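You operate a simulated robot arm through the tools that you are given. There is no shell and no other tool. Be economical: measure what you need, move in short steps, check, and stop when the job is done.

You run a simulated robot arm. Do the job below in one go: nothing can be reset, and whatever is moved stays where it is left.

TASK
Put the round tub in the bottom of the sink. Take the screw box with a green label on the top of the narrow pine table and put it away on the middle shelf of the shelf unit. Take the wall sponge and put it on the worktop before the cloth press. Put the orange sanding block on top of the long pine box. Put the cream roller sleeve on the top of the narrow pine table away on the open shelf of the sink unit. The order is free. Set down upright: screw box with a green label, wall sponge, orange sanding block.

Only the result counts: the job must be done as asked and must still hold three seconds after the hand-in. Knocking over, shifting, dropping, spilling or breaking anything else fails it. Flat cloth is picked up by pressing the open fingertips on it (5 to 10 N) and closing them slowly along it; thin cloth reads only 2 to 8 mm in the jaws.

THE ROBOT
A 7-joint arm with a two-finger parallel gripper on a trunk, on a base that drives. Base frame: it is fixed to the floor where the robot stands at the start and does not move with it; the origin is under the middle of the robot, x ahead of it, y to its left, z up. Units: m, rad, N and s.
Its first joint turns from -2.897 to 2.897 rad. Places, roughly: bottom of the sink [0.1, -0.8, 0.7]; cream roller sleeve (5x5x10 cm) [-0.3, 0.5, 0.8]; long pine box (40x12x13 cm) [0.3, 0.4, 0.8]; middle shelf of the shelf unit [-2.5, 2.2, 0.9]; open shelf of the sink unit [-0.1, -1.3, 0.5]; orange sanding block (9x6x7 cm) [-0.2, 0.5, 0.8]; round tub (11x11x9 cm) [0.6, 0, 0.9]; wall sponge (6x5x10 cm) [-0.1, 0.4, 0.8]; worktop before the cloth press [0.3, -0.4, 0.9]. Payload 1.57 kg.
The tool frame sits at the grasp point between the pads (the TCP): z along the fingers, y along the line on which they close. The tips reach 0.03 m beyond it. The gripper opens to 0.11 m. The fingers are 0.024 m wide and 0.012 m thick; the gripper's body (0.048 by 0.112 m) begins 0.078 m behind the TCP.
Orientation is told as [roll, pitch, yaw] about the base's x, y, z axes, in that order, counted from this pose: with the fingers straight down and closing along the base's y, the tool's x points along the base's -x, its y along +y and its z along -z.

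THE INTERFACE
- The arm moves only by the tool nudge_tool. Its argument "steps" is a list of rows, each an object (a shift or turn left out is 0, a gripper value left out holds the last) with "dp": the shift along the base's x, y, z in m, a list of three; "delta_rot": the turn, a rotation vector about the base's x, y, z in rad, a list of three; "jaw": the opening, from 0 (shut) to 1 (fully open). In form: [{"dp": [tx, ty, tz], "delta_rot": [rx, ry, rz], "jaw": jaw}, ...]. A call has 1 to 10 rows; each row shifts and turns the commanded pose from where the row before left it. Each row takes 0.2 s and may step no farther than 0.05 m and 0.15 rad from the row before; otherwise, or with a gripper value out of range, the whole call is refused. A pose out of reach is approached as far as the arm can. The call stops where the force on the tool passes 40 N (or 10 N more than at its start, if that is more) or the arm is blocked; 0.2 s more then pass. Each finger travels about 0.045 m/s and halts on what it meets, pressing with about 39 N; the grip force reading is that of the motor and also rises with nothing between the fingers. The clock runs only during rows and for 0.2 s after the last one: add rows that do not move to give the fingers time. It gives the time, the measured TCP pose, the force on the tool (base axes), the opening and the grip force at its end, in the units of the frame above (readings bear some noise), with the torque about the TCP (base axes, N m) and any sound that the robot's microphone picked up.
- Cameras (640 x 400 px; columns grow to the right, rows downward): "scene" is now at [-0.0097, 0.1279, 1.4859]; the picture's right is [-0.45, -0.89, 0.00], its down [-0.83, 0.42, -0.36] and it looks along [0.32, -0.16, -0.93] (base axes); focal length 214 px, centre (320, 200). "wrist" rides on the gripper at [0.07, 0.016, -0.141] in the tool frame; the picture's right is [-0.23, 0.97, 0.00], its down [-0.86, -0.20, -0.48] and it looks along [-0.47, -0.11, 0.88] (tool axes); focal length 222 px, centre (320, 200). There is no depth. A picture from a camera that has moved, and an enlarged one, comes with that camera's place and axes in the base frame and with its lens.
- snapshot(camera): a new picture of that camera. It takes no simulated time.
- lift_body(by): slides the trunk up (or, below 0, down) by that many m; the arm and the scene camera ride with it, the base frame stays. It gives what a move gives, with no picture.
- roll_base(legs): drives the robot by 1 to 6 legs, each [ahead, turn to the left] in m and rad, along the robot's own axes; the way and the turn of a leg run together, so that a leg with both is an arc; at most 1.5 m and 3.142 rad a leg. The arm and the cameras ride along, it lands a little off, and it stops where it bumps. It gives what a move gives.
- head_to(pan, tilt): turns the head with the scene camera to pan (to the left, within 2.705 rad either way) and tilt (down, from -0.506 to 1.204), counted from straight ahead of the robot. It gives what a move gives.
- close_up(camera, box): a new picture of the part [left, top, right, bottom] of that camera's present view, enlarged. It takes no simulated time.
- sign_off(): hands the job in; it is judged then, once.

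Go step by step. Nothing tells you exact positions but the pictures and the camera data: compare them with the known pose of the tool, close in by small moves and look again before you grip or let go. The budget is 165 turns and 108 pictures, counting those below and the enlarged ones. Unless the task says otherwise, let go and move clear before handing in, and close with one line.

The tools are called after ">>>" by a JSON object that holds its "fn" and its "kwargs". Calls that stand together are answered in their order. nudge_tool: Moves the arm, as the interface text tells. Its arguments: {"type":"object","properties":{"steps":{"type":"array"}},"required":["steps"]} The other tools are called the same way: lift_body (by) slides the trunk up or down; roll_base (legs) drives the base; head_to (pan, tilt) turns the head that bears the scene camera; snapshot (camera) takes a picture; close_up (camera, box) takes an enlarged picture of a part of a camera's view; sign_off () hands the job in.

At the start:

```text
time_s: 0.0
tcp_pos: [0.4758, -0.0762, 1.102]
tool_rot: [-0.001, 0.001, 0.001]
ft_force: [-0.1, -0.2, -0.4]
ft_torque: [-0.01, 0.0, 0.03]
width: 0.11
grasp_force: 0.0
trunk travel left (down, up): [-0.45, 0.14]
robot x, y, heading: [-0.0033, 0.0028, -0.004]
head pan, tilt: [-0.466, 1.201]
```

scene: 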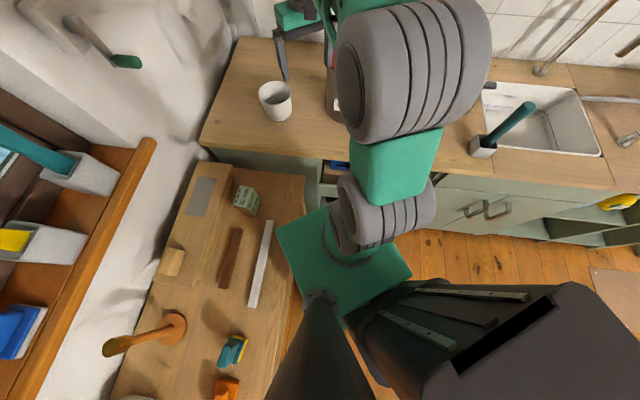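
wrist: 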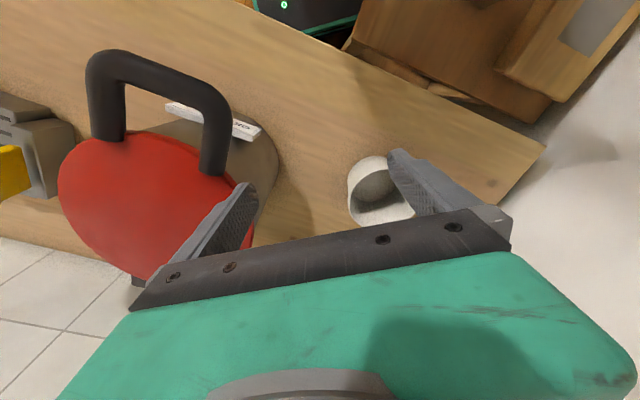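

I see the white tub on the worktop ahead, the narrow pine table at the left, and the sink at the right. First I look around with the head before moving.

>>> {"fn": "head_to", "kwargs": {"pan": 1.6, "tilt": 0.9}}

>>> {"fn": "snapshot", "kwargs": {"camera": "scene"}}

>>> {"fn": "head_to", "kwargs": {"pan": 2.5, "tilt": 0.5}}

>>> {"fn": "snapshot", "kwargs": {"camera": "scene"}}

>>> {"fn": "head_to", "kwargs": {"pan": -1.3, "tilt": 0.7}}

>>> {"fn": "snapshot", "kwargs": {"camera": "scene"}}

```text
time_s: 2.0
tcp_pos: [0.4759, -0.0759, 1.1021]
tool_rot: [0.0, 0.0, 0.001]
ft_force: [1.2, 0.1, -0.7]
ft_torque: [-0.02, 0.01, -0.06]
width: 0.11
grasp_force: 0.0
trunk travel left (down, up): [-0.45, 0.14]
robot x, y, heading: [-0.0011, 0.0003, 0.004]
head pan, tilt: [1.6, 0.901]
```

```text
105 pictures are left
camera scene: at [-0.0619, 0.2285, 1.5057], right [1.0, 0.03, 0.0], down [0.02, -0.78, -0.62], along [-0.02, 0.62, -0.78], focal length 214 px, centre (320, 200)
```

scene: 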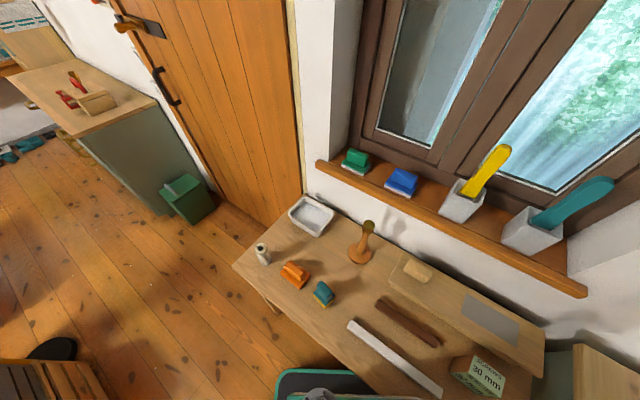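

```text
time_s: 3.2
tcp_pos: [0.4755, -0.0765, 1.1008]
tool_rot: [0.001, 0.001, 0.0]
ft_force: [-0.8, 0.8, 0.4]
ft_torque: [0.0, 0.01, 0.0]
width: 0.1101
grasp_force: 0.0
trunk travel left (down, up): [-0.45, 0.14]
robot x, y, heading: [0.0011, 0.0022, 0.003]
head pan, tilt: [2.499, 0.499]
```

```text
104 pictures are left
camera scene: at [-0.1325, 0.2076, 1.5396], right [0.6, 0.8, 0.0], down [0.38, -0.29, -0.88], along [-0.7, 0.53, -0.48], focal length 214 px, centre (320, 200)
```

scene: 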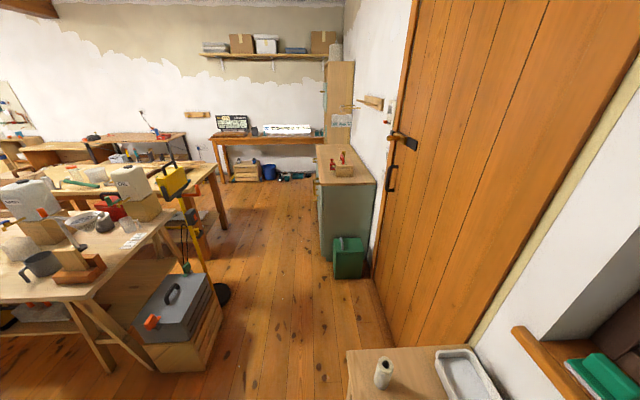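

```text
time_s: 6.3
tcp_pos: [0.4759, -0.0767, 1.1007]
tool_rot: [-0.001, -0.001, 0.002]
ft_force: [1.0, -0.1, -0.1]
ft_torque: [-0.05, -0.01, 0.0]
width: 0.1103
grasp_force: 0.0
trunk travel left (down, up): [-0.45, 0.14]
robot x, y, heading: [-0.0009, -0.0018, -0.001]
head pan, tilt: [-1.3, 0.7]
```

```text
103 pictures are left
camera scene: at [-0.037, 0.0712, 1.5219], right [-0.96, -0.27, 0.0], down [-0.17, 0.62, -0.77], along [0.2, -0.74, -0.64], focal length 214 px, centre (320, 200)
```

scene: 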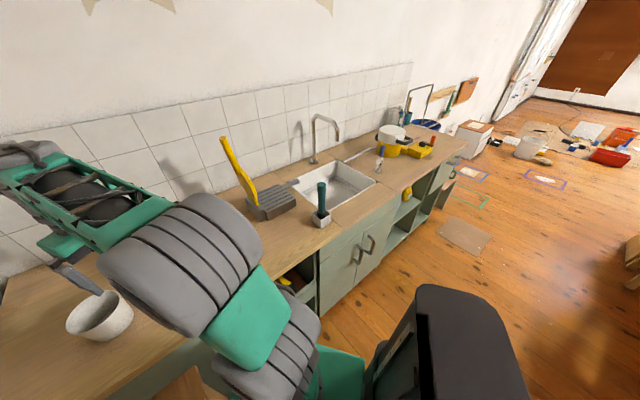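

The counter runs diagonally; the table is on the left with the sleeve, sanding block, sponge, screw box and long box. I enlarge the table view.

>>> {"fn": "head_to", "kwargs": {"pan": 1.2, "tilt": 1.1}}

>>> {"fn": "snapshot", "kwargs": {"camera": "scene"}}

>>> {"fn": "close_up", "kwargs": {"camera": "scene", "box": [160, 60, 480, 260]}}

>>> {"fn": "head_to", "kwargs": {"pan": 2.4, "tilt": 0.4}}

>>> {"fn": "close_up", "kwargs": {"camera": "scene", "box": [260, 50, 500, 200]}}

>>> {"fn": "head_to", "kwargs": {"pan": -1.6, "tilt": 0.7}}

>>> {"fn": "close_up", "kwargs": {"camera": "scene", "box": [160, 60, 480, 260]}}

```text
time_s: 8.6
tcp_pos: [0.4744, -0.0772, 1.101]
tool_rot: [0.0, 0.0, -0.002]
ft_force: [-0.5, -0.2, -0.2]
ft_torque: [0.01, -0.04, -0.01]
width: 0.1103
grasp_force: 0.1
trunk travel left (down, up): [-0.45, 0.14]
robot x, y, heading: [0.0011, 0.0002, 0.003]
head pan, tilt: [1.201, 1.1]
```

```text
102 pictures are left
camera scene: at [-0.0368, 0.2119, 1.4919], right [0.93, -0.36, 0.0], down [-0.32, -0.83, -0.45], along [0.16, 0.42, -0.89], focal length 214 px, centre (320, 200)
```

scene: 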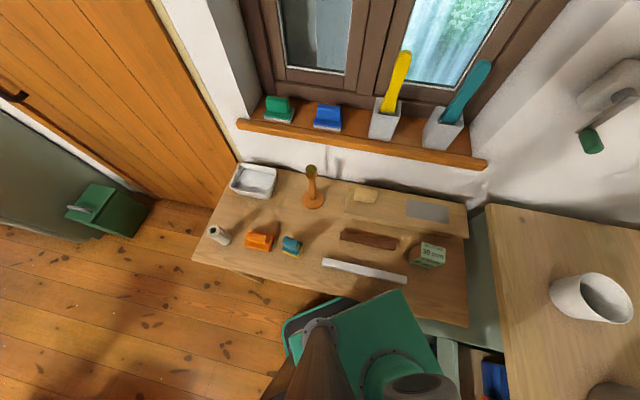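

```text
2.00 times, centred on (320, 160) of scene
camera zoom: at [-0.0368, 0.2119, 1.4919], right [0.93, -0.36, 0.0], down [-0.32, -0.83, -0.45], along [0.16, 0.42, -0.89], focal length 429 px, centre (320, 280)
```

zoom: 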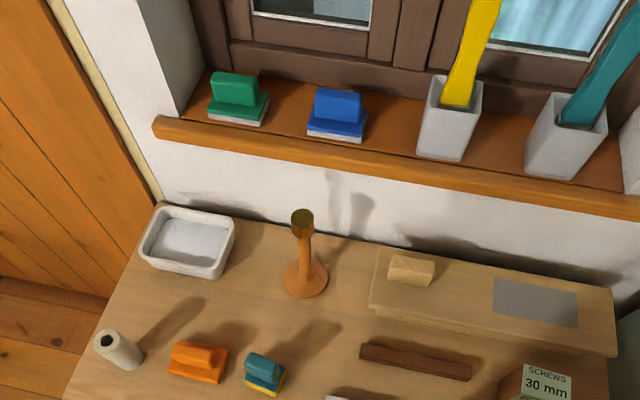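

```text
time_s: 10.0
tcp_pos: [0.4758, -0.0755, 1.1022]
tool_rot: [-0.001, 0.0, 0.0]
ft_force: [0.1, -0.3, -0.4]
ft_torque: [0.01, -0.02, 0.02]
width: 0.1101
grasp_force: 0.1
trunk travel left (down, up): [-0.45, 0.14]
robot x, y, heading: [-0.0019, -0.0026, 0.004]
head pan, tilt: [2.4, 0.4]
```

```text
2.67 times, centred on (380, 125) of scene
camera zoom: at [-0.1279, 0.2156, 1.5487], right [0.68, 0.74, 0.0], down [0.29, -0.26, -0.92], along [-0.68, 0.62, -0.39], focal length 572 px, centre (160, 400)
```

zoom: 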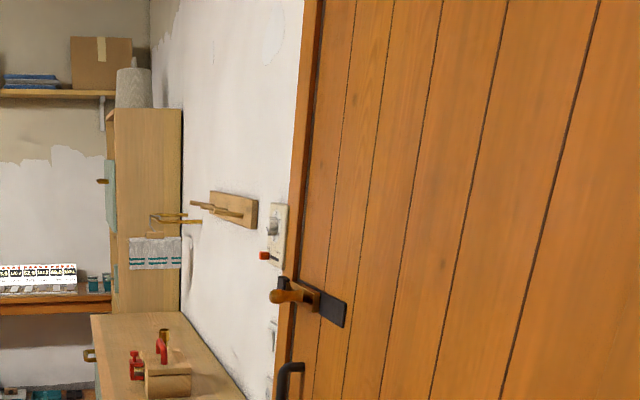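

```text
time_s: 13.2
tcp_pos: [0.4758, -0.0768, 1.101]
tool_rot: [-0.001, 0.0, 0.0]
ft_force: [-0.5, 1.0, -0.1]
ft_torque: [-0.01, 0.01, 0.01]
width: 0.1101
grasp_force: 0.0
trunk travel left (down, up): [-0.45, 0.14]
robot x, y, heading: [-0.0009, -0.0017, 0.001]
head pan, tilt: [-1.6, 0.7]
```

```text
2.00 times, centred on (320, 160) of scene
camera zoom: at [-0.0622, 0.0681, 1.5219], right [-1.0, 0.03, 0.0], down [0.02, 0.64, -0.77], along [-0.02, -0.76, -0.64], focal length 429 px, centre (320, 280)
```

zoom: 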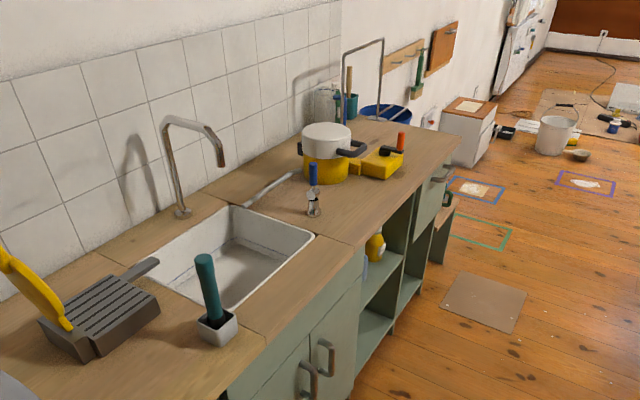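

The tub seems to be at about (0.605, 0.0) on a worktop near z=0.86. I enlarge the wrist view to check the tub and the press.

>>> {"fn": "close_up", "kwargs": {"camera": "wrist", "box": [240, 80, 480, 230]}}

>>> {"fn": "head_to", "kwargs": {"pan": -0.1, "tilt": 0.9}}

>>> {"fn": "snapshot", "kwargs": {"camera": "scene"}}

```text
2.67 times, centred on (360, 155) of wrist
camera zoom: at [0.4057, -0.0598, 1.2425], right [0.23, 0.97, 0.0], down [0.86, -0.2, 0.48], along [0.47, -0.11, -0.88], focal length 592 px, centre (213, 320)
```

zoom: 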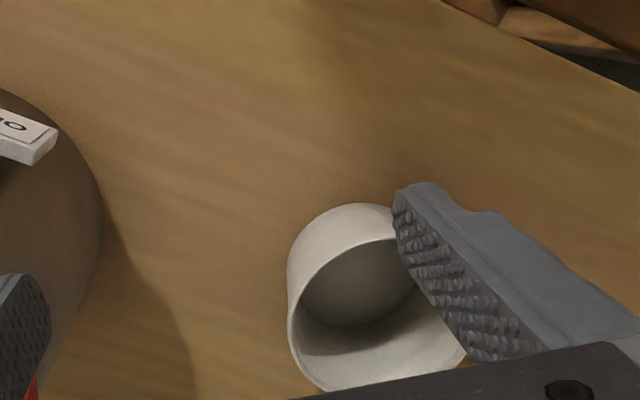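

```text
time_s: 14.8
tcp_pos: [0.4754, -0.0763, 1.1016]
tool_rot: [0.001, -0.001, -0.001]
ft_force: [0.1, 0.6, 1.0]
ft_torque: [0.05, 0.02, 0.04]
width: 0.1101
grasp_force: 0.1
trunk travel left (down, up): [-0.45, 0.14]
robot x, y, heading: [0.0017, -0.0003, 0.0]
head pan, tilt: [-0.099, 0.901]
```

```text
97 pictures are left
camera scene: at [0.0154, 0.1455, 1.5058], right [-0.1, -0.99, 0.0], down [-0.78, 0.08, -0.62], along [0.62, -0.06, -0.78], focal length 214 px, centre (320, 200)
```

scene: 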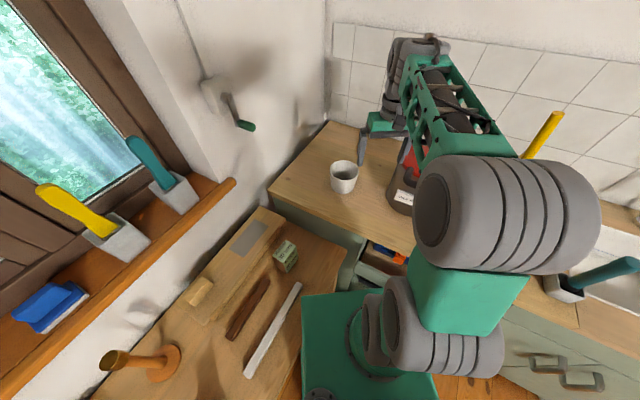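

The tub's rim centre is about (0.58, -0.01, 0.945). I move above its left wall and look again.

>>> {"fn": "nudge_tool", "kwargs": {"steps": [{"dp": [0.02, 0.03, -0.02], "jaw": 0.6}, {"dp": [0.02, 0.03, -0.02]}, {"dp": [0.02, 0.03, -0.02]}, {"dp": [0.02, 0.02, 0]}, {"dp": [0.02, 0.01, 0]}, {}]}}

>>> {"fn": "snapshot", "kwargs": {"camera": "wrist"}}

```text
time_s: 16.2
tcp_pos: [0.5741, 0.0441, 1.0419]
tool_rot: [-0.001, -0.001, -0.001]
ft_force: [0.3, -0.1, 0.4]
ft_torque: [-0.02, 0.04, 0.01]
width: 0.066
grasp_force: 0.1
trunk travel left (down, up): [-0.45, 0.14]
robot x, y, heading: [-0.0033, 0.0031, 0.002]
head pan, tilt: [-0.099, 0.901]
```

```text
96 pictures are left
camera wrist: at [0.5057, 0.0607, 1.1824], right [0.23, 0.97, 0.0], down [0.86, -0.2, 0.48], along [0.47, -0.11, -0.88], focal length 222 px, centre (320, 200)
```

wrist: 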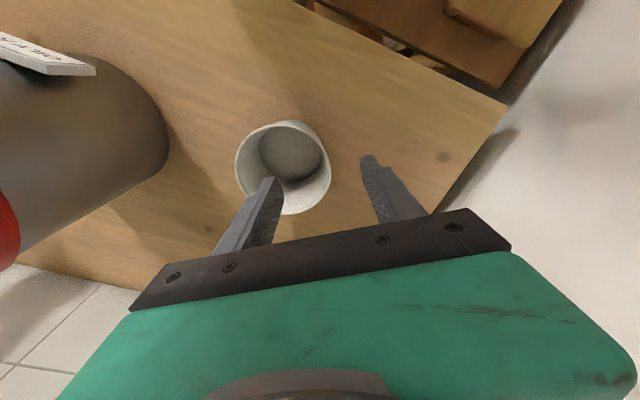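

Two views put the rim at z≈0.93, centre (0.587,-0.004), radius 0.056. I descend straddling the left wall.

>>> {"fn": "nudge_tool", "kwargs": {"steps": [{"dp": [0.013, 0.004, -0.02]}, {"dp": [0, 0, -0.03]}, {"dp": [0, 0, -0.03]}, {"dp": [0, 0, -0.02]}, {"dp": [0, 0, -0.017]}, {}]}}

>>> {"fn": "snapshot", "kwargs": {"camera": "wrist"}}

```text
time_s: 17.6
tcp_pos: [0.5895, 0.0472, 0.9249]
tool_rot: [0.001, 0.0, 0.001]
ft_force: [-0.7, 0.4, 0.0]
ft_torque: [-0.02, 0.01, -0.01]
width: 0.066
grasp_force: 0.0
trunk travel left (down, up): [-0.45, 0.14]
robot x, y, heading: [0.0005, -0.0022, -0.003]
head pan, tilt: [-0.099, 0.901]
```

```text
95 pictures are left
camera wrist: at [0.5188, 0.0643, 1.0654], right [0.23, 0.97, 0.0], down [0.86, -0.2, 0.48], along [0.47, -0.11, -0.88], focal length 222 px, centre (320, 200)
```

wrist: 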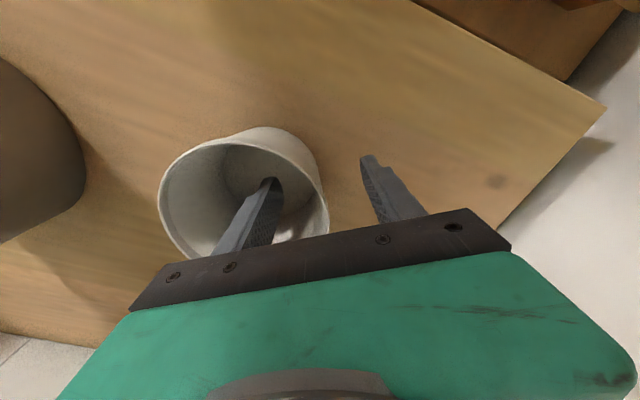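

The fingers straddle the wall well. I close and lift a little.

>>> {"fn": "nudge_tool", "kwargs": {"steps": [{"jaw": 0.3}, {"jaw": 0}, {}, {}, {}, {}]}}

>>> {"fn": "nudge_tool", "kwargs": {"steps": [{"dp": [0, 0, 0.03]}, {"dp": [0, 0, 0.04]}, {"dp": [0, 0, 0.05]}, {}]}}

>>> {"fn": "snapshot", "kwargs": {"camera": "wrist"}}

```text
time_s: 19.1
tcp_pos: [0.5892, 0.0461, 0.9262]
tool_rot: [-0.001, -0.004, -0.001]
ft_force: [-0.7, -3.5, 12.3]
ft_torque: [-1.33, 0.26, 0.13]
width: 0.0044
grasp_force: 25.4
trunk travel left (down, up): [-0.45, 0.14]
robot x, y, heading: [0.0004, -0.0021, 0.001]
head pan, tilt: [-0.099, 0.901]
```

```text
time_s: 20.1
tcp_pos: [0.5876, 0.0482, 1.0447]
tool_rot: [0.0, 0.0, 0.0]
ft_force: [-0.6, 0.3, 0.0]
ft_torque: [0.04, -0.01, 0.01]
width: 0.0021
grasp_force: 23.9
trunk travel left (down, up): [-0.45, 0.14]
robot x, y, heading: [0.0017, -0.001, -0.003]
head pan, tilt: [-0.099, 0.901]
```

```text
94 pictures are left
camera wrist: at [0.5183, 0.0648, 1.1861], right [0.23, 0.97, 0.0], down [0.86, -0.2, 0.48], along [0.47, -0.11, -0.88], focal length 222 px, centre (320, 200)
```

wrist: 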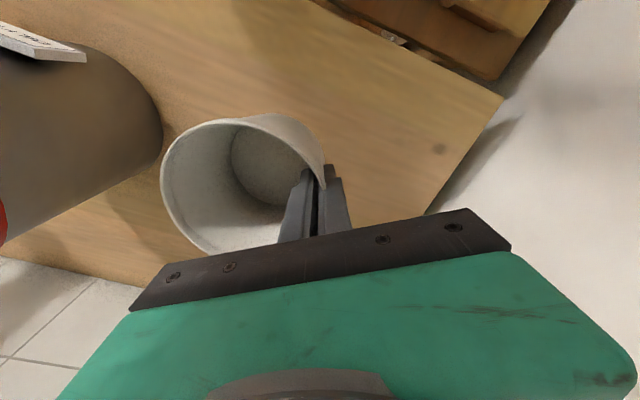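

The tub is held (thin wall). I pull the arm in and raise it, then take a look at the press.

>>> {"fn": "nudge_tool", "kwargs": {"steps": [{"dp": [-0.03, -0.01, 0.04]}, {"dp": [-0.04, -0.01, 0.03]}, {"dp": [-0.04, -0.01, 0.02]}, {"dp": [-0.04, -0.01, 0.02]}, {"dp": [-0.04, -0.01, 0]}, {}]}}

>>> {"fn": "head_to", "kwargs": {"pan": -0.75, "tilt": 0.75}}

>>> {"fn": "snapshot", "kwargs": {"camera": "scene"}}

>>> {"fn": "snapshot", "kwargs": {"camera": "wrist"}}

```text
refused: row 1 steps farther than a row can; nothing moved
```

```text
time_s: 21.1
tcp_pos: [0.589, 0.0493, 1.044]
tool_rot: [-0.001, -0.001, 0.0]
ft_force: [-0.1, 0.2, -0.1]
ft_torque: [0.06, -0.02, -0.01]
width: 0.0022
grasp_force: 23.0
trunk travel left (down, up): [-0.45, 0.14]
robot x, y, heading: [0.0001, -0.0015, -0.005]
head pan, tilt: [-0.75, 0.75]
```

```text
93 pictures are left
camera scene: at [0.001, 0.0966, 1.5176], right [-0.68, -0.73, 0.0], down [-0.5, 0.46, -0.73], along [0.54, -0.5, -0.68], focal length 214 px, centre (320, 200)
```

scene: 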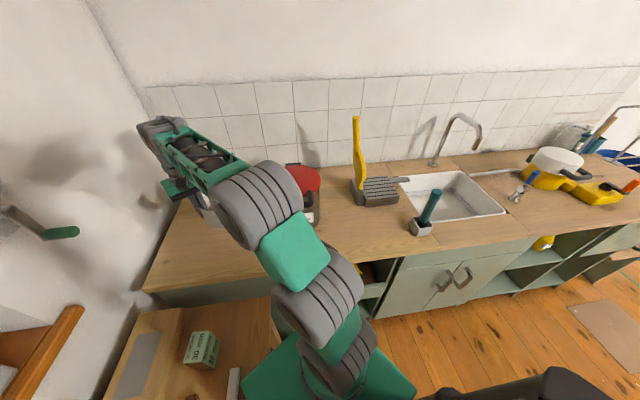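

```text
92 pictures are left
camera wrist: at [0.5186, 0.0648, 1.1858], right [0.23, 0.97, 0.0], down [0.86, -0.2, 0.48], along [0.47, -0.11, -0.88], focal length 222 px, centre (320, 200)
```

wrist: 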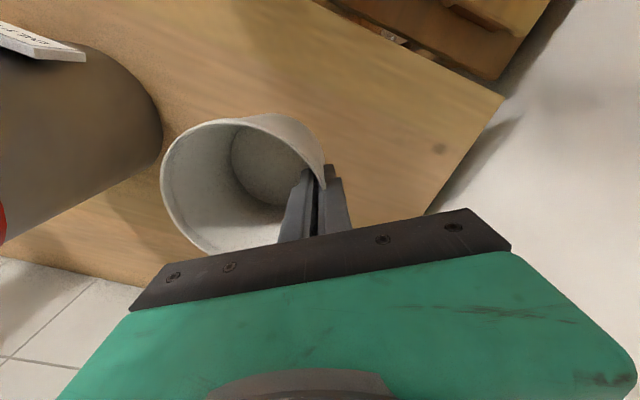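

Now retract with smaller rows and read the label on the red device.

>>> {"fn": "nudge_tool", "kwargs": {"steps": [{"dp": [-0.03, -0.01, 0.03]}, {"dp": [-0.04, -0.01, 0.02]}, {"dp": [-0.04, -0.01, 0.02]}, {"dp": [-0.04, -0.01, 0.02]}, {"dp": [-0.04, -0.01, 0.02]}, {}]}}

>>> {"fn": "snapshot", "kwargs": {"camera": "wrist"}}

>>> {"fn": "close_up", "kwargs": {"camera": "scene", "box": [260, 100, 420, 250]}}

```text
time_s: 22.5
tcp_pos: [0.3982, -0.0011, 1.1543]
tool_rot: [0.002, -0.001, -0.001]
ft_force: [-1.2, 0.0, -0.2]
ft_torque: [0.04, -0.01, -0.02]
width: 0.0022
grasp_force: 22.9
trunk travel left (down, up): [-0.45, 0.14]
robot x, y, heading: [-0.0002, 0.0011, -0.002]
head pan, tilt: [-0.75, 0.75]
```

```text
91 pictures are left
camera wrist: at [0.3282, 0.0155, 1.296], right [0.23, 0.97, 0.0], down [0.86, -0.2, 0.48], along [0.47, -0.11, -0.88], focal length 222 px, centre (320, 200)
```

wrist: 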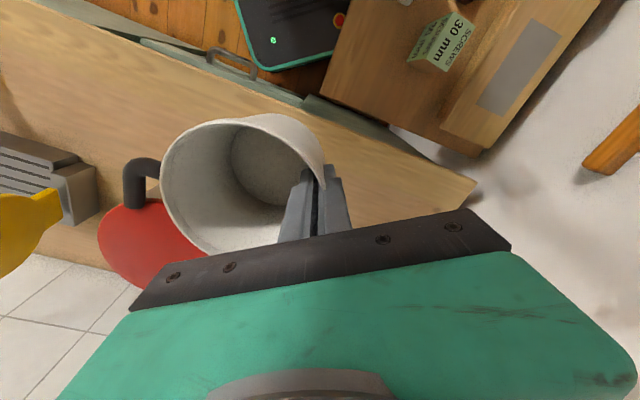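

```text
2.67 times, centred on (340, 175) of scene
camera zoom: at [0.0006, 0.0965, 1.5176], right [-0.68, -0.73, 0.0], down [-0.5, 0.47, -0.73], along [0.54, -0.5, -0.68], focal length 572 px, centre (267, 267)
```

zoom: 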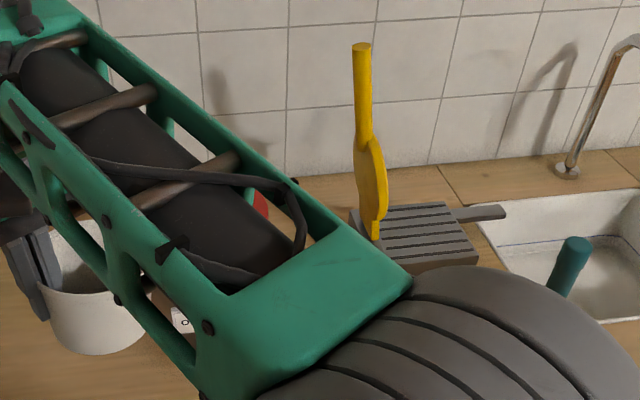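

Next I drive: back off, turn along the counter and come alongside the sink.

>>> {"fn": "roll_base", "kwargs": {"legs": [[-0.25, 0], [0, -1.78]]}}

>>> {"fn": "head_to", "kwargs": {"pan": 1.6, "tilt": 0.7}}

>>> {"fn": "snapshot", "kwargs": {"camera": "scene"}}

```text
time_s: 28.6
tcp_pos: [-0.3372, -0.3883, 1.1546]
tool_rot: [0.002, -0.001, -1.796]
ft_force: [0.5, 0.0, 0.1]
ft_torque: [0.02, -0.02, -0.03]
width: 0.0023
grasp_force: 23.8
trunk travel left (down, up): [-0.45, 0.14]
robot x, y, heading: [-0.2466, -0.0011, -1.798]
head pan, tilt: [-0.75, 0.75]
```

```text
time_s: 30.8
tcp_pos: [-0.3356, -0.3881, 1.1548]
tool_rot: [0.0, 0.001, -1.795]
ft_force: [-0.1, -0.7, -1.1]
ft_torque: [0.0, -0.02, 0.01]
width: 0.002
grasp_force: 23.5
trunk travel left (down, up): [-0.45, 0.14]
robot x, y, heading: [-0.2438, 0.0013, -1.799]
head pan, tilt: [1.6, 0.7]
```

```text
89 pictures are left
camera scene: at [0.0012, 0.0059, 1.5219], right [-0.19, -0.98, 0.0], down [-0.63, 0.13, -0.76], along [0.75, -0.15, -0.64], focal length 214 px, centre (320, 200)
```

scene: 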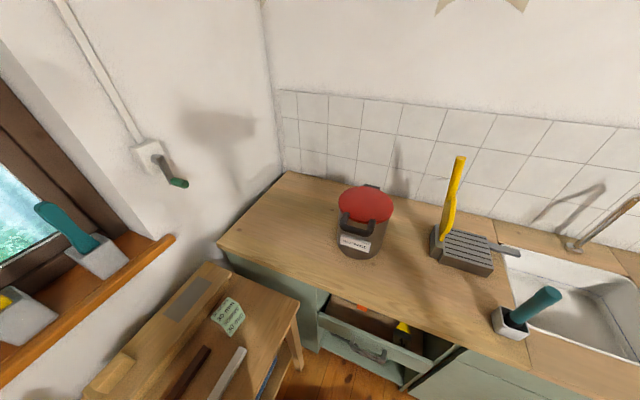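

>>> {"fn": "close_up", "kwargs": {"camera": "scene", "box": [320, 150, 560, 300]}}

```text
2.67 times, centred on (440, 225) of scene
camera zoom: at [0.0012, 0.0059, 1.5219], right [-0.19, -0.98, 0.0], down [-0.63, 0.13, -0.76], along [0.75, -0.15, -0.64], focal length 572 px, centre (0, 133)
```

zoom: 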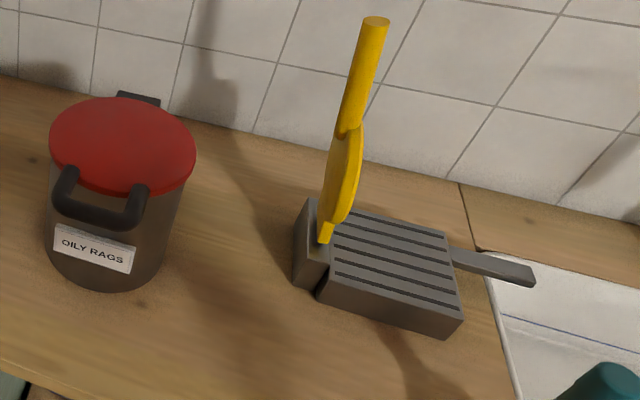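

The red bin is "OILY RAGS", so the grey device with the yellow lever is the cloth press. I drive on alongside the sink.

>>> {"fn": "roll_base", "kwargs": {"legs": [[0.45, 0], [0, -0.42]]}}

>>> {"fn": "head_to", "kwargs": {"pan": 1.3, "tilt": 0.9}}

>>> {"fn": "snapshot", "kwargs": {"camera": "scene"}}

```text
time_s: 34.7
tcp_pos: [-0.5856, -0.7557, 1.155]
tool_rot: [0.0, 0.001, -2.211]
ft_force: [-0.5, -0.3, -0.6]
ft_torque: [-0.02, 0.01, 0.0]
width: 0.0022
grasp_force: 23.6
trunk travel left (down, up): [-0.45, 0.14]
robot x, y, heading: [-0.3441, -0.4389, -2.212]
head pan, tilt: [1.6, 0.7]
```

```text
time_s: 35.5
tcp_pos: [-0.5859, -0.7561, 1.1558]
tool_rot: [-0.002, 0.001, -2.212]
ft_force: [0.1, 0.4, -0.7]
ft_torque: [-0.03, -0.02, 0.0]
width: 0.0021
grasp_force: 23.5
trunk travel left (down, up): [-0.45, 0.14]
robot x, y, heading: [-0.3452, -0.4378, -2.215]
head pan, tilt: [1.3, 0.901]
```

```text
87 pictures are left
camera scene: at [-0.1395, -0.5429, 1.5058], right [-0.79, -0.61, 0.0], down [-0.48, 0.62, -0.62], along [0.38, -0.49, -0.78], focal length 214 px, centre (320, 200)
```

scene: 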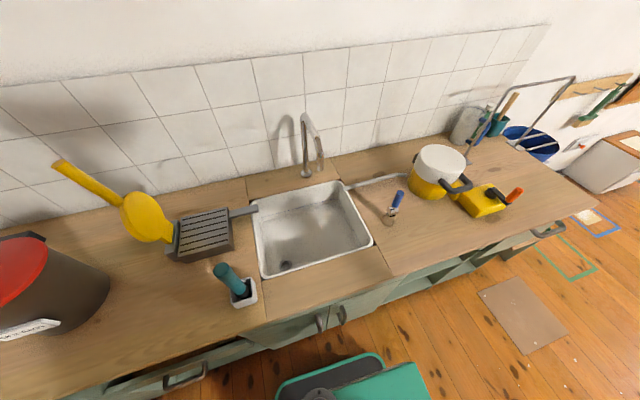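

Clear view of the sink: centre about (0.155,-0.85). I swing the arm left about the robot's axis, keeping it high.

>>> {"fn": "nudge_tool", "kwargs": {"steps": [{"dp": [0.0403, -0.0266, 0], "delta_rot": [0, 0, 0.1208]}, {"dp": [0.0432, -0.0216, 0], "delta_rot": [0, 0, 0.1208]}, {"dp": [0.0455, -0.0162, 0], "delta_rot": [0, 0, 0.1208]}, {"dp": [0.0471, -0.0106, 0], "delta_rot": [0, 0, 0.1208]}, {"dp": [0.0481, -0.0049, 0], "delta_rot": [0, 0, 0.1208]}, {"dp": [0.0483, 0.001, 0], "delta_rot": [0, 0, 0.1208]}, {"dp": [0.0478, 0.0068, 0], "delta_rot": [0, 0, 0.1208]}]}}

>>> {"fn": "nudge_tool", "kwargs": {"steps": [{"dp": [0.0467, 0.0125, 0], "delta_rot": [0, 0, 0.1208]}, {"dp": [0.0448, 0.018, 0], "delta_rot": [0, 0, 0.1208]}, {"dp": [0.0423, 0.0233, 0], "delta_rot": [0, 0, 0.1208]}, {"dp": [0.0392, 0.0282, 0], "delta_rot": [0, 0, 0.1208]}, {"dp": [0.0355, 0.0327, 0], "delta_rot": [0, 0, 0.1208]}, {"dp": [0.0313, 0.0368, 0], "delta_rot": [0, 0, 0.1208]}, {}]}}

>>> {"fn": "snapshot", "kwargs": {"camera": "wrist"}}

```text
time_s: 37.1
tcp_pos: [-0.2629, -0.8289, 1.1548]
tool_rot: [0.0, 0.0, -1.366]
ft_force: [-0.3, 0.5, -1.2]
ft_torque: [0.01, -0.07, 0.03]
width: 0.0021
grasp_force: 23.9
trunk travel left (down, up): [-0.45, 0.14]
robot x, y, heading: [-0.3471, -0.4377, -2.212]
head pan, tilt: [1.3, 0.901]
```

```text
time_s: 38.7
tcp_pos: [-0.0239, -0.678, 1.1537]
tool_rot: [0.001, 0.001, -0.64]
ft_force: [-0.2, 0.3, -0.3]
ft_torque: [0.01, 0.01, -0.01]
width: 0.002
grasp_force: 23.7
trunk travel left (down, up): [-0.45, 0.14]
robot x, y, heading: [-0.3481, -0.4379, -2.209]
head pan, tilt: [1.3, 0.901]
```

```text
86 pictures are left
camera wrist: at [-0.0707, -0.6225, 1.2944], right [0.76, 0.64, 0.0], down [0.57, -0.67, 0.48], along [0.31, -0.37, -0.88], focal length 222 px, centre (320, 200)
```

wrist: 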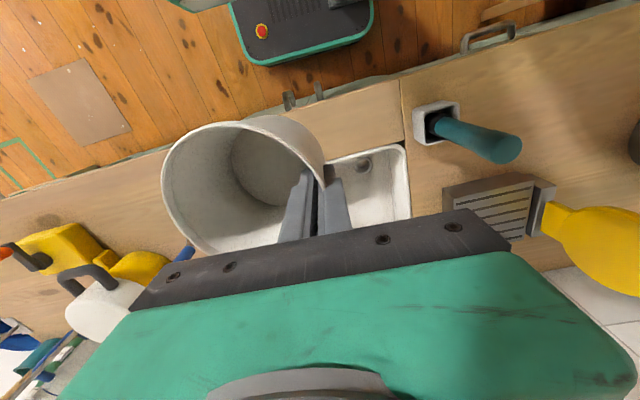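

The tub hangs beside the sink. I move it over the left-front part of the sink, clear of the faucet, and check.

>>> {"fn": "nudge_tool", "kwargs": {"steps": [{"dp": [0.0445, -0.0185, 0]}, {"dp": [0.0445, -0.0185, 0]}, {"dp": [0.0445, -0.0185, 0]}, {"dp": [0.0445, -0.0185, 0]}, {}]}}

>>> {"fn": "snapshot", "kwargs": {"camera": "scene"}}

>>> {"fn": "snapshot", "kwargs": {"camera": "wrist"}}

```text
time_s: 39.9
tcp_pos: [0.14, -0.7458, 1.1524]
tool_rot: [0.001, 0.001, -0.642]
ft_force: [0.6, -0.4, -1.7]
ft_torque: [0.04, -0.01, 0.03]
width: 0.0021
grasp_force: 24.0
out of reach, approached as far as the arm can: row 4
trunk travel left (down, up): [-0.45, 0.14]
robot x, y, heading: [-0.344, -0.4393, -2.209]
head pan, tilt: [1.3, 0.901]
```

```text
85 pictures are left
camera scene: at [-0.1383, -0.5436, 1.5055], right [-0.79, -0.61, 0.0], down [-0.48, 0.62, -0.62], along [0.38, -0.49, -0.78], focal length 214 px, centre (320, 200)
```

scene: 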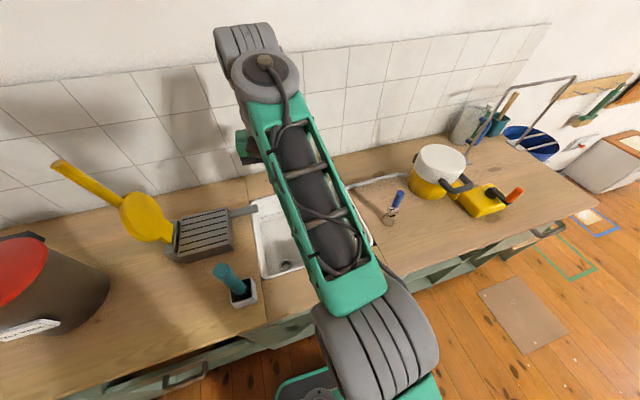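

```text
84 pictures are left
camera wrist: at [0.0955, -0.6917, 1.2934], right [0.77, 0.64, 0.0], down [0.57, -0.67, 0.48], along [0.31, -0.37, -0.88], focal length 222 px, centre (320, 200)
```

wrist: 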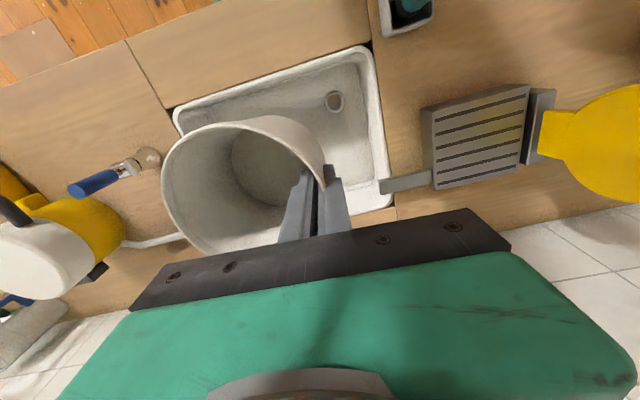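

The tub is over the sink. I lower it with the arm, checking the force.

>>> {"fn": "nudge_tool", "kwargs": {"steps": [{"dp": [0.008, -0.006, -0.04]}, {"dp": [0.008, -0.006, -0.04]}, {"dp": [0.008, -0.006, -0.04]}, {"dp": [0, 0, -0.04]}, {"dp": [0, 0, -0.04]}, {}]}}

>>> {"fn": "snapshot", "kwargs": {"camera": "wrist"}}

>>> {"fn": "snapshot", "kwargs": {"camera": "scene"}}

```text
time_s: 41.3
tcp_pos: [0.1662, -0.7635, 0.9542]
tool_rot: [0.0, 0.0, -0.642]
ft_force: [-0.4, 0.4, -1.4]
ft_torque: [0.0, -0.01, 0.01]
width: 0.0019
grasp_force: 23.7
trunk travel left (down, up): [-0.45, 0.14]
robot x, y, heading: [-0.3415, -0.4377, -2.211]
head pan, tilt: [1.3, 0.901]
```

```text
83 pictures are left
camera wrist: at [0.1199, -0.7089, 1.0949], right [0.76, 0.64, 0.0], down [0.57, -0.67, 0.48], along [0.31, -0.37, -0.88], focal length 222 px, centre (320, 200)
```

wrist: 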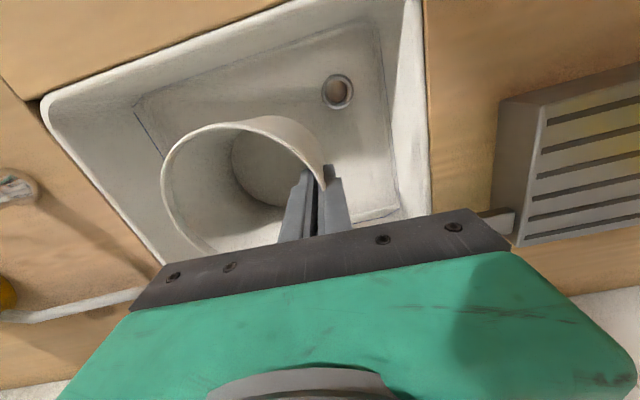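

```text
82 pictures are left
camera scene: at [-0.1391, -0.5432, 1.5057], right [-0.79, -0.61, 0.0], down [-0.48, 0.62, -0.62], along [0.38, -0.49, -0.78], focal length 214 px, centre (320, 200)
```

scene: 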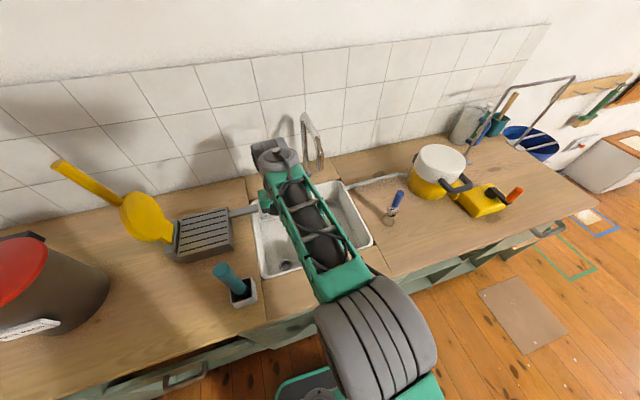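

Well placed over the basin floor. I lower on to contact.

>>> {"fn": "nudge_tool", "kwargs": {"steps": [{"dp": [0, 0, -0.04]}, {"dp": [0, 0, -0.04]}, {"dp": [0, 0, -0.04]}, {"dp": [0, 0, -0.02]}, {"dp": [0, 0, -0.015]}, {}]}}

>>> {"fn": "snapshot", "kwargs": {"camera": "wrist"}}

```text
time_s: 42.7
tcp_pos: [0.1655, -0.7646, 0.7989]
tool_rot: [0.001, 0.0, -0.643]
ft_force: [-0.6, -0.2, -1.6]
ft_torque: [0.0, -0.02, -0.03]
width: 0.0021
grasp_force: 23.5
trunk travel left (down, up): [-0.45, 0.14]
robot x, y, heading: [-0.3489, -0.4367, -2.21]
head pan, tilt: [1.3, 0.901]
```

```text
81 pictures are left
camera wrist: at [0.1195, -0.7093, 0.9406], right [0.77, 0.64, 0.0], down [0.57, -0.67, 0.48], along [0.31, -0.37, -0.88], focal length 222 px, centre (320, 200)
```

wrist: 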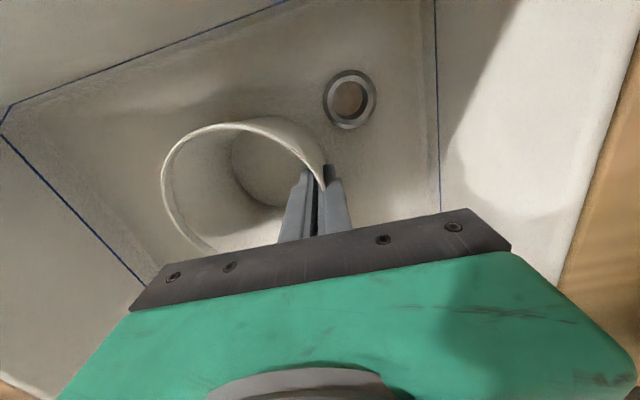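

>>> {"fn": "nudge_tool", "kwargs": {"steps": [{"dp": [0, 0, -0.01]}, {"dp": [0, 0, -0.01]}, {"dp": [0, 0, -0.01]}, {"dp": [0, 0, -0.01]}, {}]}}

```text
time_s: 43.8
tcp_pos: [0.1718, -0.7648, 0.7701]
tool_rot: [0.002, -0.016, -0.64]
ft_force: [-0.6, -0.4, 18.1]
ft_torque: [-1.16, 1.3, -0.08]
width: 0.0065
grasp_force: 26.2
trunk travel left (down, up): [-0.45, 0.14]
robot x, y, heading: [-0.3462, -0.4391, -2.212]
head pan, tilt: [1.3, 0.901]
stopped in row 5: the force on the tool passed its limit (the readings are from after the stop); the commanded pose is now the measured one
```

Contact with the basin floor. I ease up slightly and open.

>>> {"fn": "nudge_tool", "kwargs": {"steps": [{"dp": [0, 0, 0.004]}, {"jaw": 0.15}, {"jaw": 0.3}, {}, {}]}}

>>> {"fn": "snapshot", "kwargs": {"camera": "wrist"}}

```text
time_s: 45.0
tcp_pos: [0.1709, -0.7647, 0.7712]
tool_rot: [0.001, -0.008, -0.64]
ft_force: [-0.3, -0.5, 0.5]
ft_torque: [0.02, 0.02, 0.01]
width: 0.0329
grasp_force: 0.0
trunk travel left (down, up): [-0.45, 0.14]
robot x, y, heading: [-0.3473, -0.4379, -2.206]
head pan, tilt: [1.3, 0.901]
```

```text
80 pictures are left
camera wrist: at [0.1223, -0.7095, 0.9109], right [0.76, 0.65, 0.0], down [0.56, -0.67, 0.49], along [0.32, -0.37, -0.87], focal length 222 px, centre (320, 200)
```

wrist: 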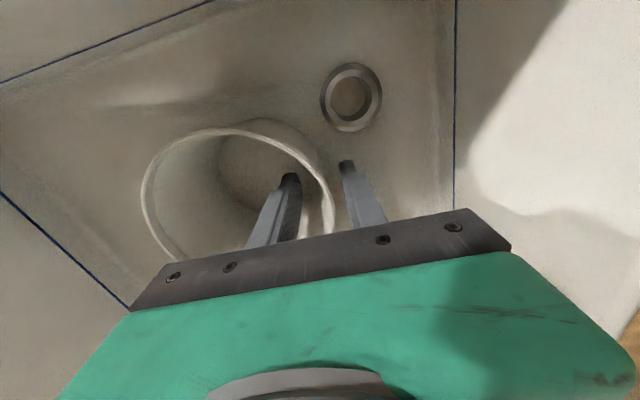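

Released; I lift straight out and retract over the counter front.

>>> {"fn": "nudge_tool", "kwargs": {"steps": [{"dp": [0, 0, 0.03]}, {"dp": [0, 0, 0.05]}, {"dp": [0, 0, 0.05]}, {"dp": [0, 0, 0.05]}, {"dp": [0, 0, 0.05]}, {"dp": [-0.012, 0.009, 0.045]}, {"dp": [-0.02, 0.015, 0.04]}, {"dp": [-0.035, 0.025, 0.02]}, {"dp": [-0.04, 0.03, 0]}, {"dp": [-0.04, 0.03, 0]}]}}

>>> {"fn": "snapshot", "kwargs": {"camera": "scene"}}

```text
time_s: 47.2
tcp_pos: [0.0217, -0.6568, 1.1054]
tool_rot: [0.002, -0.008, -0.638]
ft_force: [0.3, -0.9, 0.4]
ft_torque: [-0.02, 0.02, 0.03]
width: 0.0328
grasp_force: 0.0
trunk travel left (down, up): [-0.45, 0.14]
robot x, y, heading: [-0.3469, -0.4373, -2.206]
head pan, tilt: [1.3, 0.901]
```

```text
79 pictures are left
camera scene: at [-0.1396, -0.5425, 1.5058], right [-0.79, -0.61, 0.0], down [-0.48, 0.62, -0.62], along [0.38, -0.49, -0.78], focal length 214 px, centre (320, 200)
```

scene: 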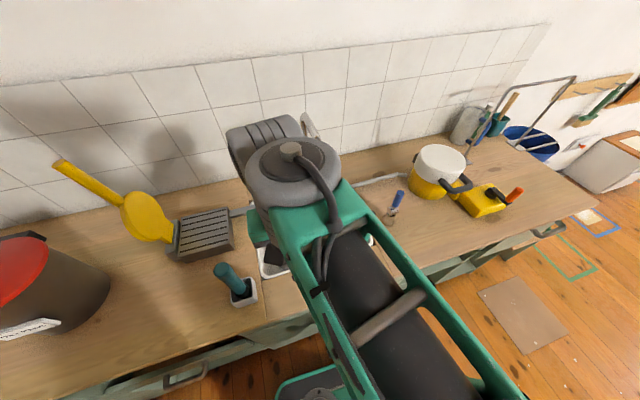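

The tub stands in the sink; next are the table items. I drive back to a spot between table and counter from which most of them are within reach.

>>> {"fn": "nudge_tool", "kwargs": {"steps": [{"dp": [-0.03, 0.02, 0.02], "jaw": 0.6}, {"dp": [-0.03, 0.02, 0.02]}, {}]}}

>>> {"fn": "roll_base", "kwargs": {"legs": [[0, 0.09], [-0.477, 0], [0, 2.41]]}}

>>> {"fn": "head_to", "kwargs": {"pan": 1.2, "tilt": 1.0}}

>>> {"fn": "snapshot", "kwargs": {"camera": "scene"}}

>>> {"fn": "snapshot", "kwargs": {"camera": "wrist"}}

```text
time_s: 48.0
tcp_pos: [-0.0369, -0.616, 1.1453]
tool_rot: [0.002, -0.008, -0.639]
ft_force: [-0.2, 0.8, 0.1]
ft_torque: [-0.03, -0.01, -0.02]
width: 0.0663
grasp_force: 0.0
trunk travel left (down, up): [-0.45, 0.14]
robot x, y, heading: [-0.3458, -0.4392, -2.211]
head pan, tilt: [1.3, 0.901]
```

```text
time_s: 56.9
tcp_pos: [-0.2344, 0.2974, 1.1443]
tool_rot: [0.001, -0.01, 1.841]
ft_force: [0.3, 0.9, -0.3]
ft_torque: [0.03, 0.0, 0.02]
width: 0.0662
grasp_force: 0.1
trunk travel left (down, up): [-0.45, 0.14]
robot x, y, heading: [-0.1044, -0.0322, 0.277]
head pan, tilt: [1.3, 0.901]
```

```text
time_s: 57.6
tcp_pos: [-0.2346, 0.2961, 1.1452]
tool_rot: [0.002, -0.009, 1.841]
ft_force: [0.8, 0.1, 0.2]
ft_torque: [-0.01, -0.02, -0.02]
width: 0.0662
grasp_force: 0.1
trunk travel left (down, up): [-0.45, 0.14]
robot x, y, heading: [-0.1002, -0.0342, 0.271]
head pan, tilt: [1.201, 1.0]
```

```text
78 pictures are left
camera scene: at [-0.1924, 0.1663, 1.4985], right [0.99, -0.1, 0.0], down [-0.08, -0.84, -0.54], along [0.05, 0.54, -0.84], focal length 214 px, centre (320, 200)
```

scene: 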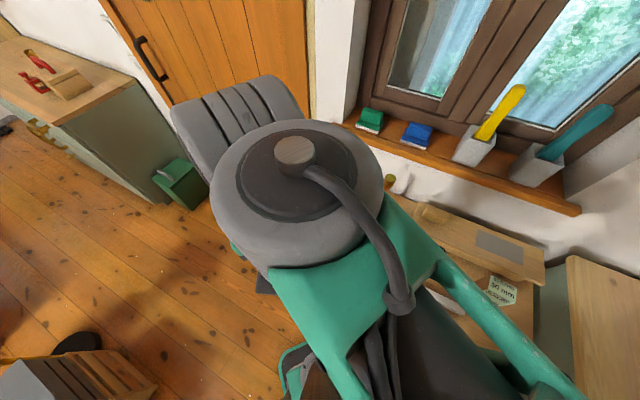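

```text
77 pictures are left
camera wrist: at [-0.2318, 0.2244, 1.2857], right [-1.0, -0.04, 0.0], down [-0.03, 0.87, 0.49], along [-0.02, 0.48, -0.87], focal length 222 px, centre (320, 200)
```

wrist: 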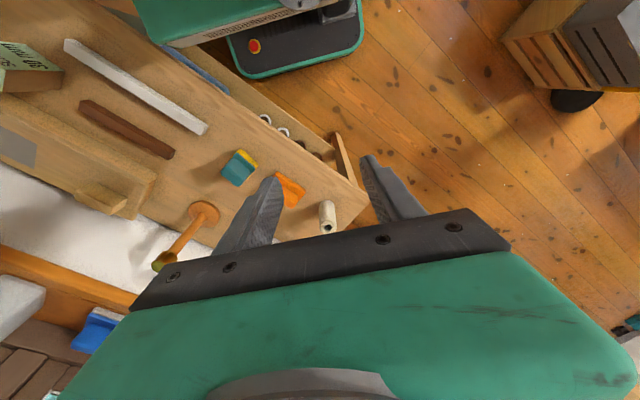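

I enlarge the wrist view of the sponge, sanding block and sleeve.

>>> {"fn": "close_up", "kwargs": {"camera": "wrist", "box": [180, 110, 372, 230]}}

```text
3.33 times, centred on (276, 170) of wrist
camera zoom: at [-0.2318, 0.2244, 1.2857], right [-1.0, -0.04, 0.0], down [-0.03, 0.87, 0.49], along [-0.02, 0.48, -0.87], focal length 740 px, centre (467, 300)
```

zoom: 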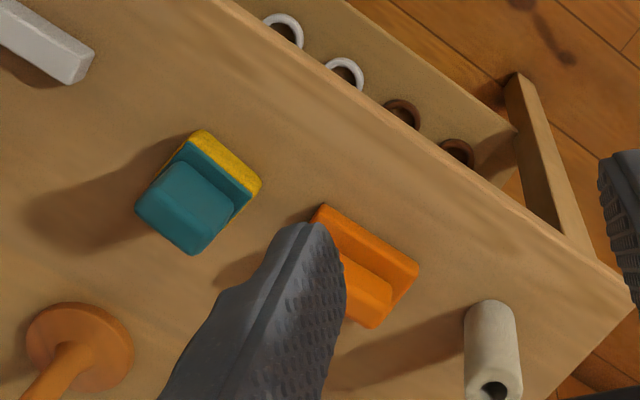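

The sponge stands at about (-0.047, 0.42), turned ~45°. I go above it with the jaws open.

>>> {"fn": "nudge_tool", "kwargs": {"steps": [{"dp": [0.031, 0.0207, -0.025], "delta_rot": [0, 0, 0.086], "jaw": 0.9}, {"dp": [0.031, 0.0207, -0.03], "delta_rot": [0, 0, 0.086]}, {"dp": [0.031, 0.0207, -0.03], "delta_rot": [0, 0, 0.086]}, {"dp": [0.031, 0.0207, -0.03], "delta_rot": [0, 0, 0.086]}, {"dp": [0.031, 0.0207, -0.03], "delta_rot": [0, 0, 0.086]}, {"dp": [0.031, 0.0207, -0.03], "delta_rot": [0, 0, 0.086]}, {}]}}

>>> {"fn": "snapshot", "kwargs": {"camera": "wrist"}}

```text
time_s: 59.2
tcp_pos: [-0.0486, 0.4208, 0.9689]
tool_rot: [0.003, -0.007, 2.358]
ft_force: [0.1, -0.3, 0.4]
ft_torque: [-0.02, 0.0, -0.02]
width: 0.0991
grasp_force: 0.1
trunk travel left (down, up): [-0.45, 0.14]
robot x, y, heading: [-0.1042, -0.0355, 0.278]
head pan, tilt: [1.201, 1.0]
```

```text
75 pictures are left
camera wrist: at [-0.0104, 0.3599, 1.1102], right [-0.85, -0.53, 0.0], down [-0.46, 0.74, 0.49], along [-0.26, 0.41, -0.87], focal length 222 px, centre (320, 200)
```

wrist: 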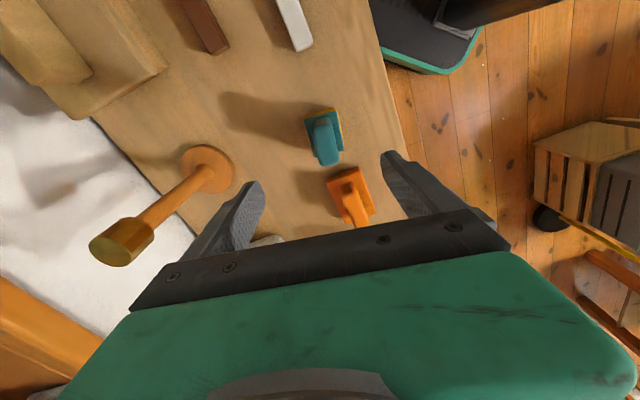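

>>> {"fn": "close_up", "kwargs": {"camera": "wrist", "box": [256, 80, 416, 230]}}

```text
2.67 times, centred on (336, 155) of wrist
camera zoom: at [-0.0104, 0.3599, 1.1102], right [-0.85, -0.53, 0.0], down [-0.46, 0.74, 0.49], along [-0.26, 0.41, -0.87], focal length 592 px, centre (277, 320)
```

zoom: 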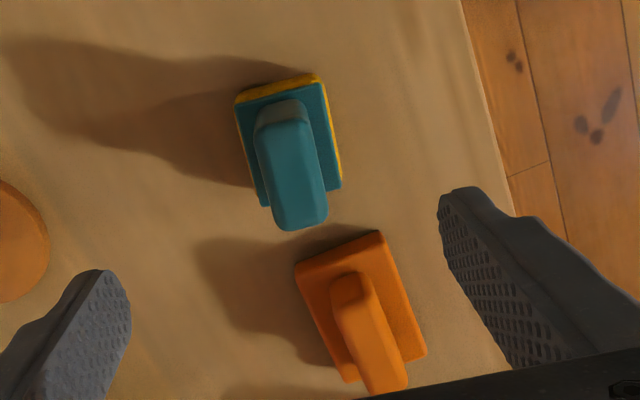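

The sponge's narrow grip ridge is aligned with the jaws. I descend and close on the ridge.

>>> {"fn": "nudge_tool", "kwargs": {"steps": [{"dp": [-0.005, -0.005, -0.03]}, {"dp": [0, 0, -0.035]}, {"dp": [0, 0, -0.035]}, {"dp": [0, 0, -0.029]}, {}]}}

>>> {"fn": "snapshot", "kwargs": {"camera": "wrist"}}

```text
time_s: 60.4
tcp_pos: [-0.0535, 0.4164, 0.84]
tool_rot: [0.001, -0.008, 2.358]
ft_force: [0.0, 0.1, -0.6]
ft_torque: [-0.04, 0.04, 0.01]
width: 0.099
grasp_force: 0.0
trunk travel left (down, up): [-0.45, 0.14]
robot x, y, heading: [-0.0994, -0.0348, 0.268]
head pan, tilt: [1.201, 1.0]
```

```text
73 pictures are left
camera wrist: at [-0.0151, 0.355, 0.9814], right [-0.85, -0.53, 0.0], down [-0.46, 0.74, 0.49], along [-0.26, 0.41, -0.87], focal length 222 px, centre (320, 200)
```

wrist: 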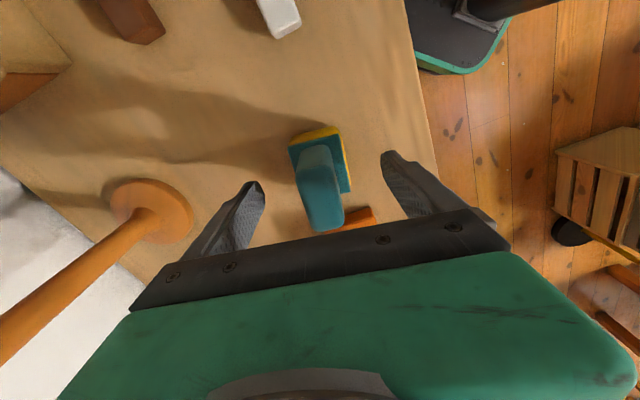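

>>> {"fn": "nudge_tool", "kwargs": {"steps": [{"dp": [0, 0, -0.004], "jaw": 0.6}, {"jaw": 0.3}, {"jaw": 0.1}, {"jaw": 0}, {}, {}, {}]}}

>>> {"fn": "nudge_tool", "kwargs": {"steps": [{"dp": [0, 0, 0.03]}, {"dp": [0, 0, 0.04]}, {"dp": [0, 0, 0.05]}, {"dp": [0, 0, 0.05]}, {}]}}

>>> {"fn": "snapshot", "kwargs": {"camera": "wrist"}}

```text
time_s: 62.0
tcp_pos: [-0.0538, 0.4165, 0.8367]
tool_rot: [0.001, -0.009, 2.359]
ft_force: [-0.1, 0.1, 0.6]
ft_torque: [-0.01, 0.0, -0.02]
width: 0.0252
grasp_force: 36.6
trunk travel left (down, up): [-0.45, 0.14]
robot x, y, heading: [-0.0988, -0.0348, 0.271]
head pan, tilt: [1.201, 1.0]
```

```text
time_s: 63.2
tcp_pos: [-0.0536, 0.4163, 1.0076]
tool_rot: [0.001, -0.008, 2.358]
ft_force: [-0.6, 0.7, -0.3]
ft_torque: [0.0, -0.02, 0.0]
width: 0.0251
grasp_force: 36.7
trunk travel left (down, up): [-0.45, 0.14]
robot x, y, heading: [-0.0987, -0.0362, 0.274]
head pan, tilt: [1.201, 1.0]
```

```text
72 pictures are left
camera wrist: at [-0.0143, 0.3547, 1.1484], right [-0.85, -0.53, 0.0], down [-0.46, 0.74, 0.49], along [-0.26, 0.41, -0.87], focal length 222 px, centre (320, 200)
```

wrist: 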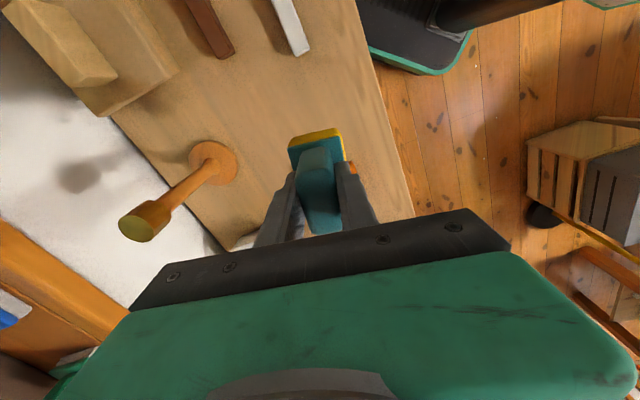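

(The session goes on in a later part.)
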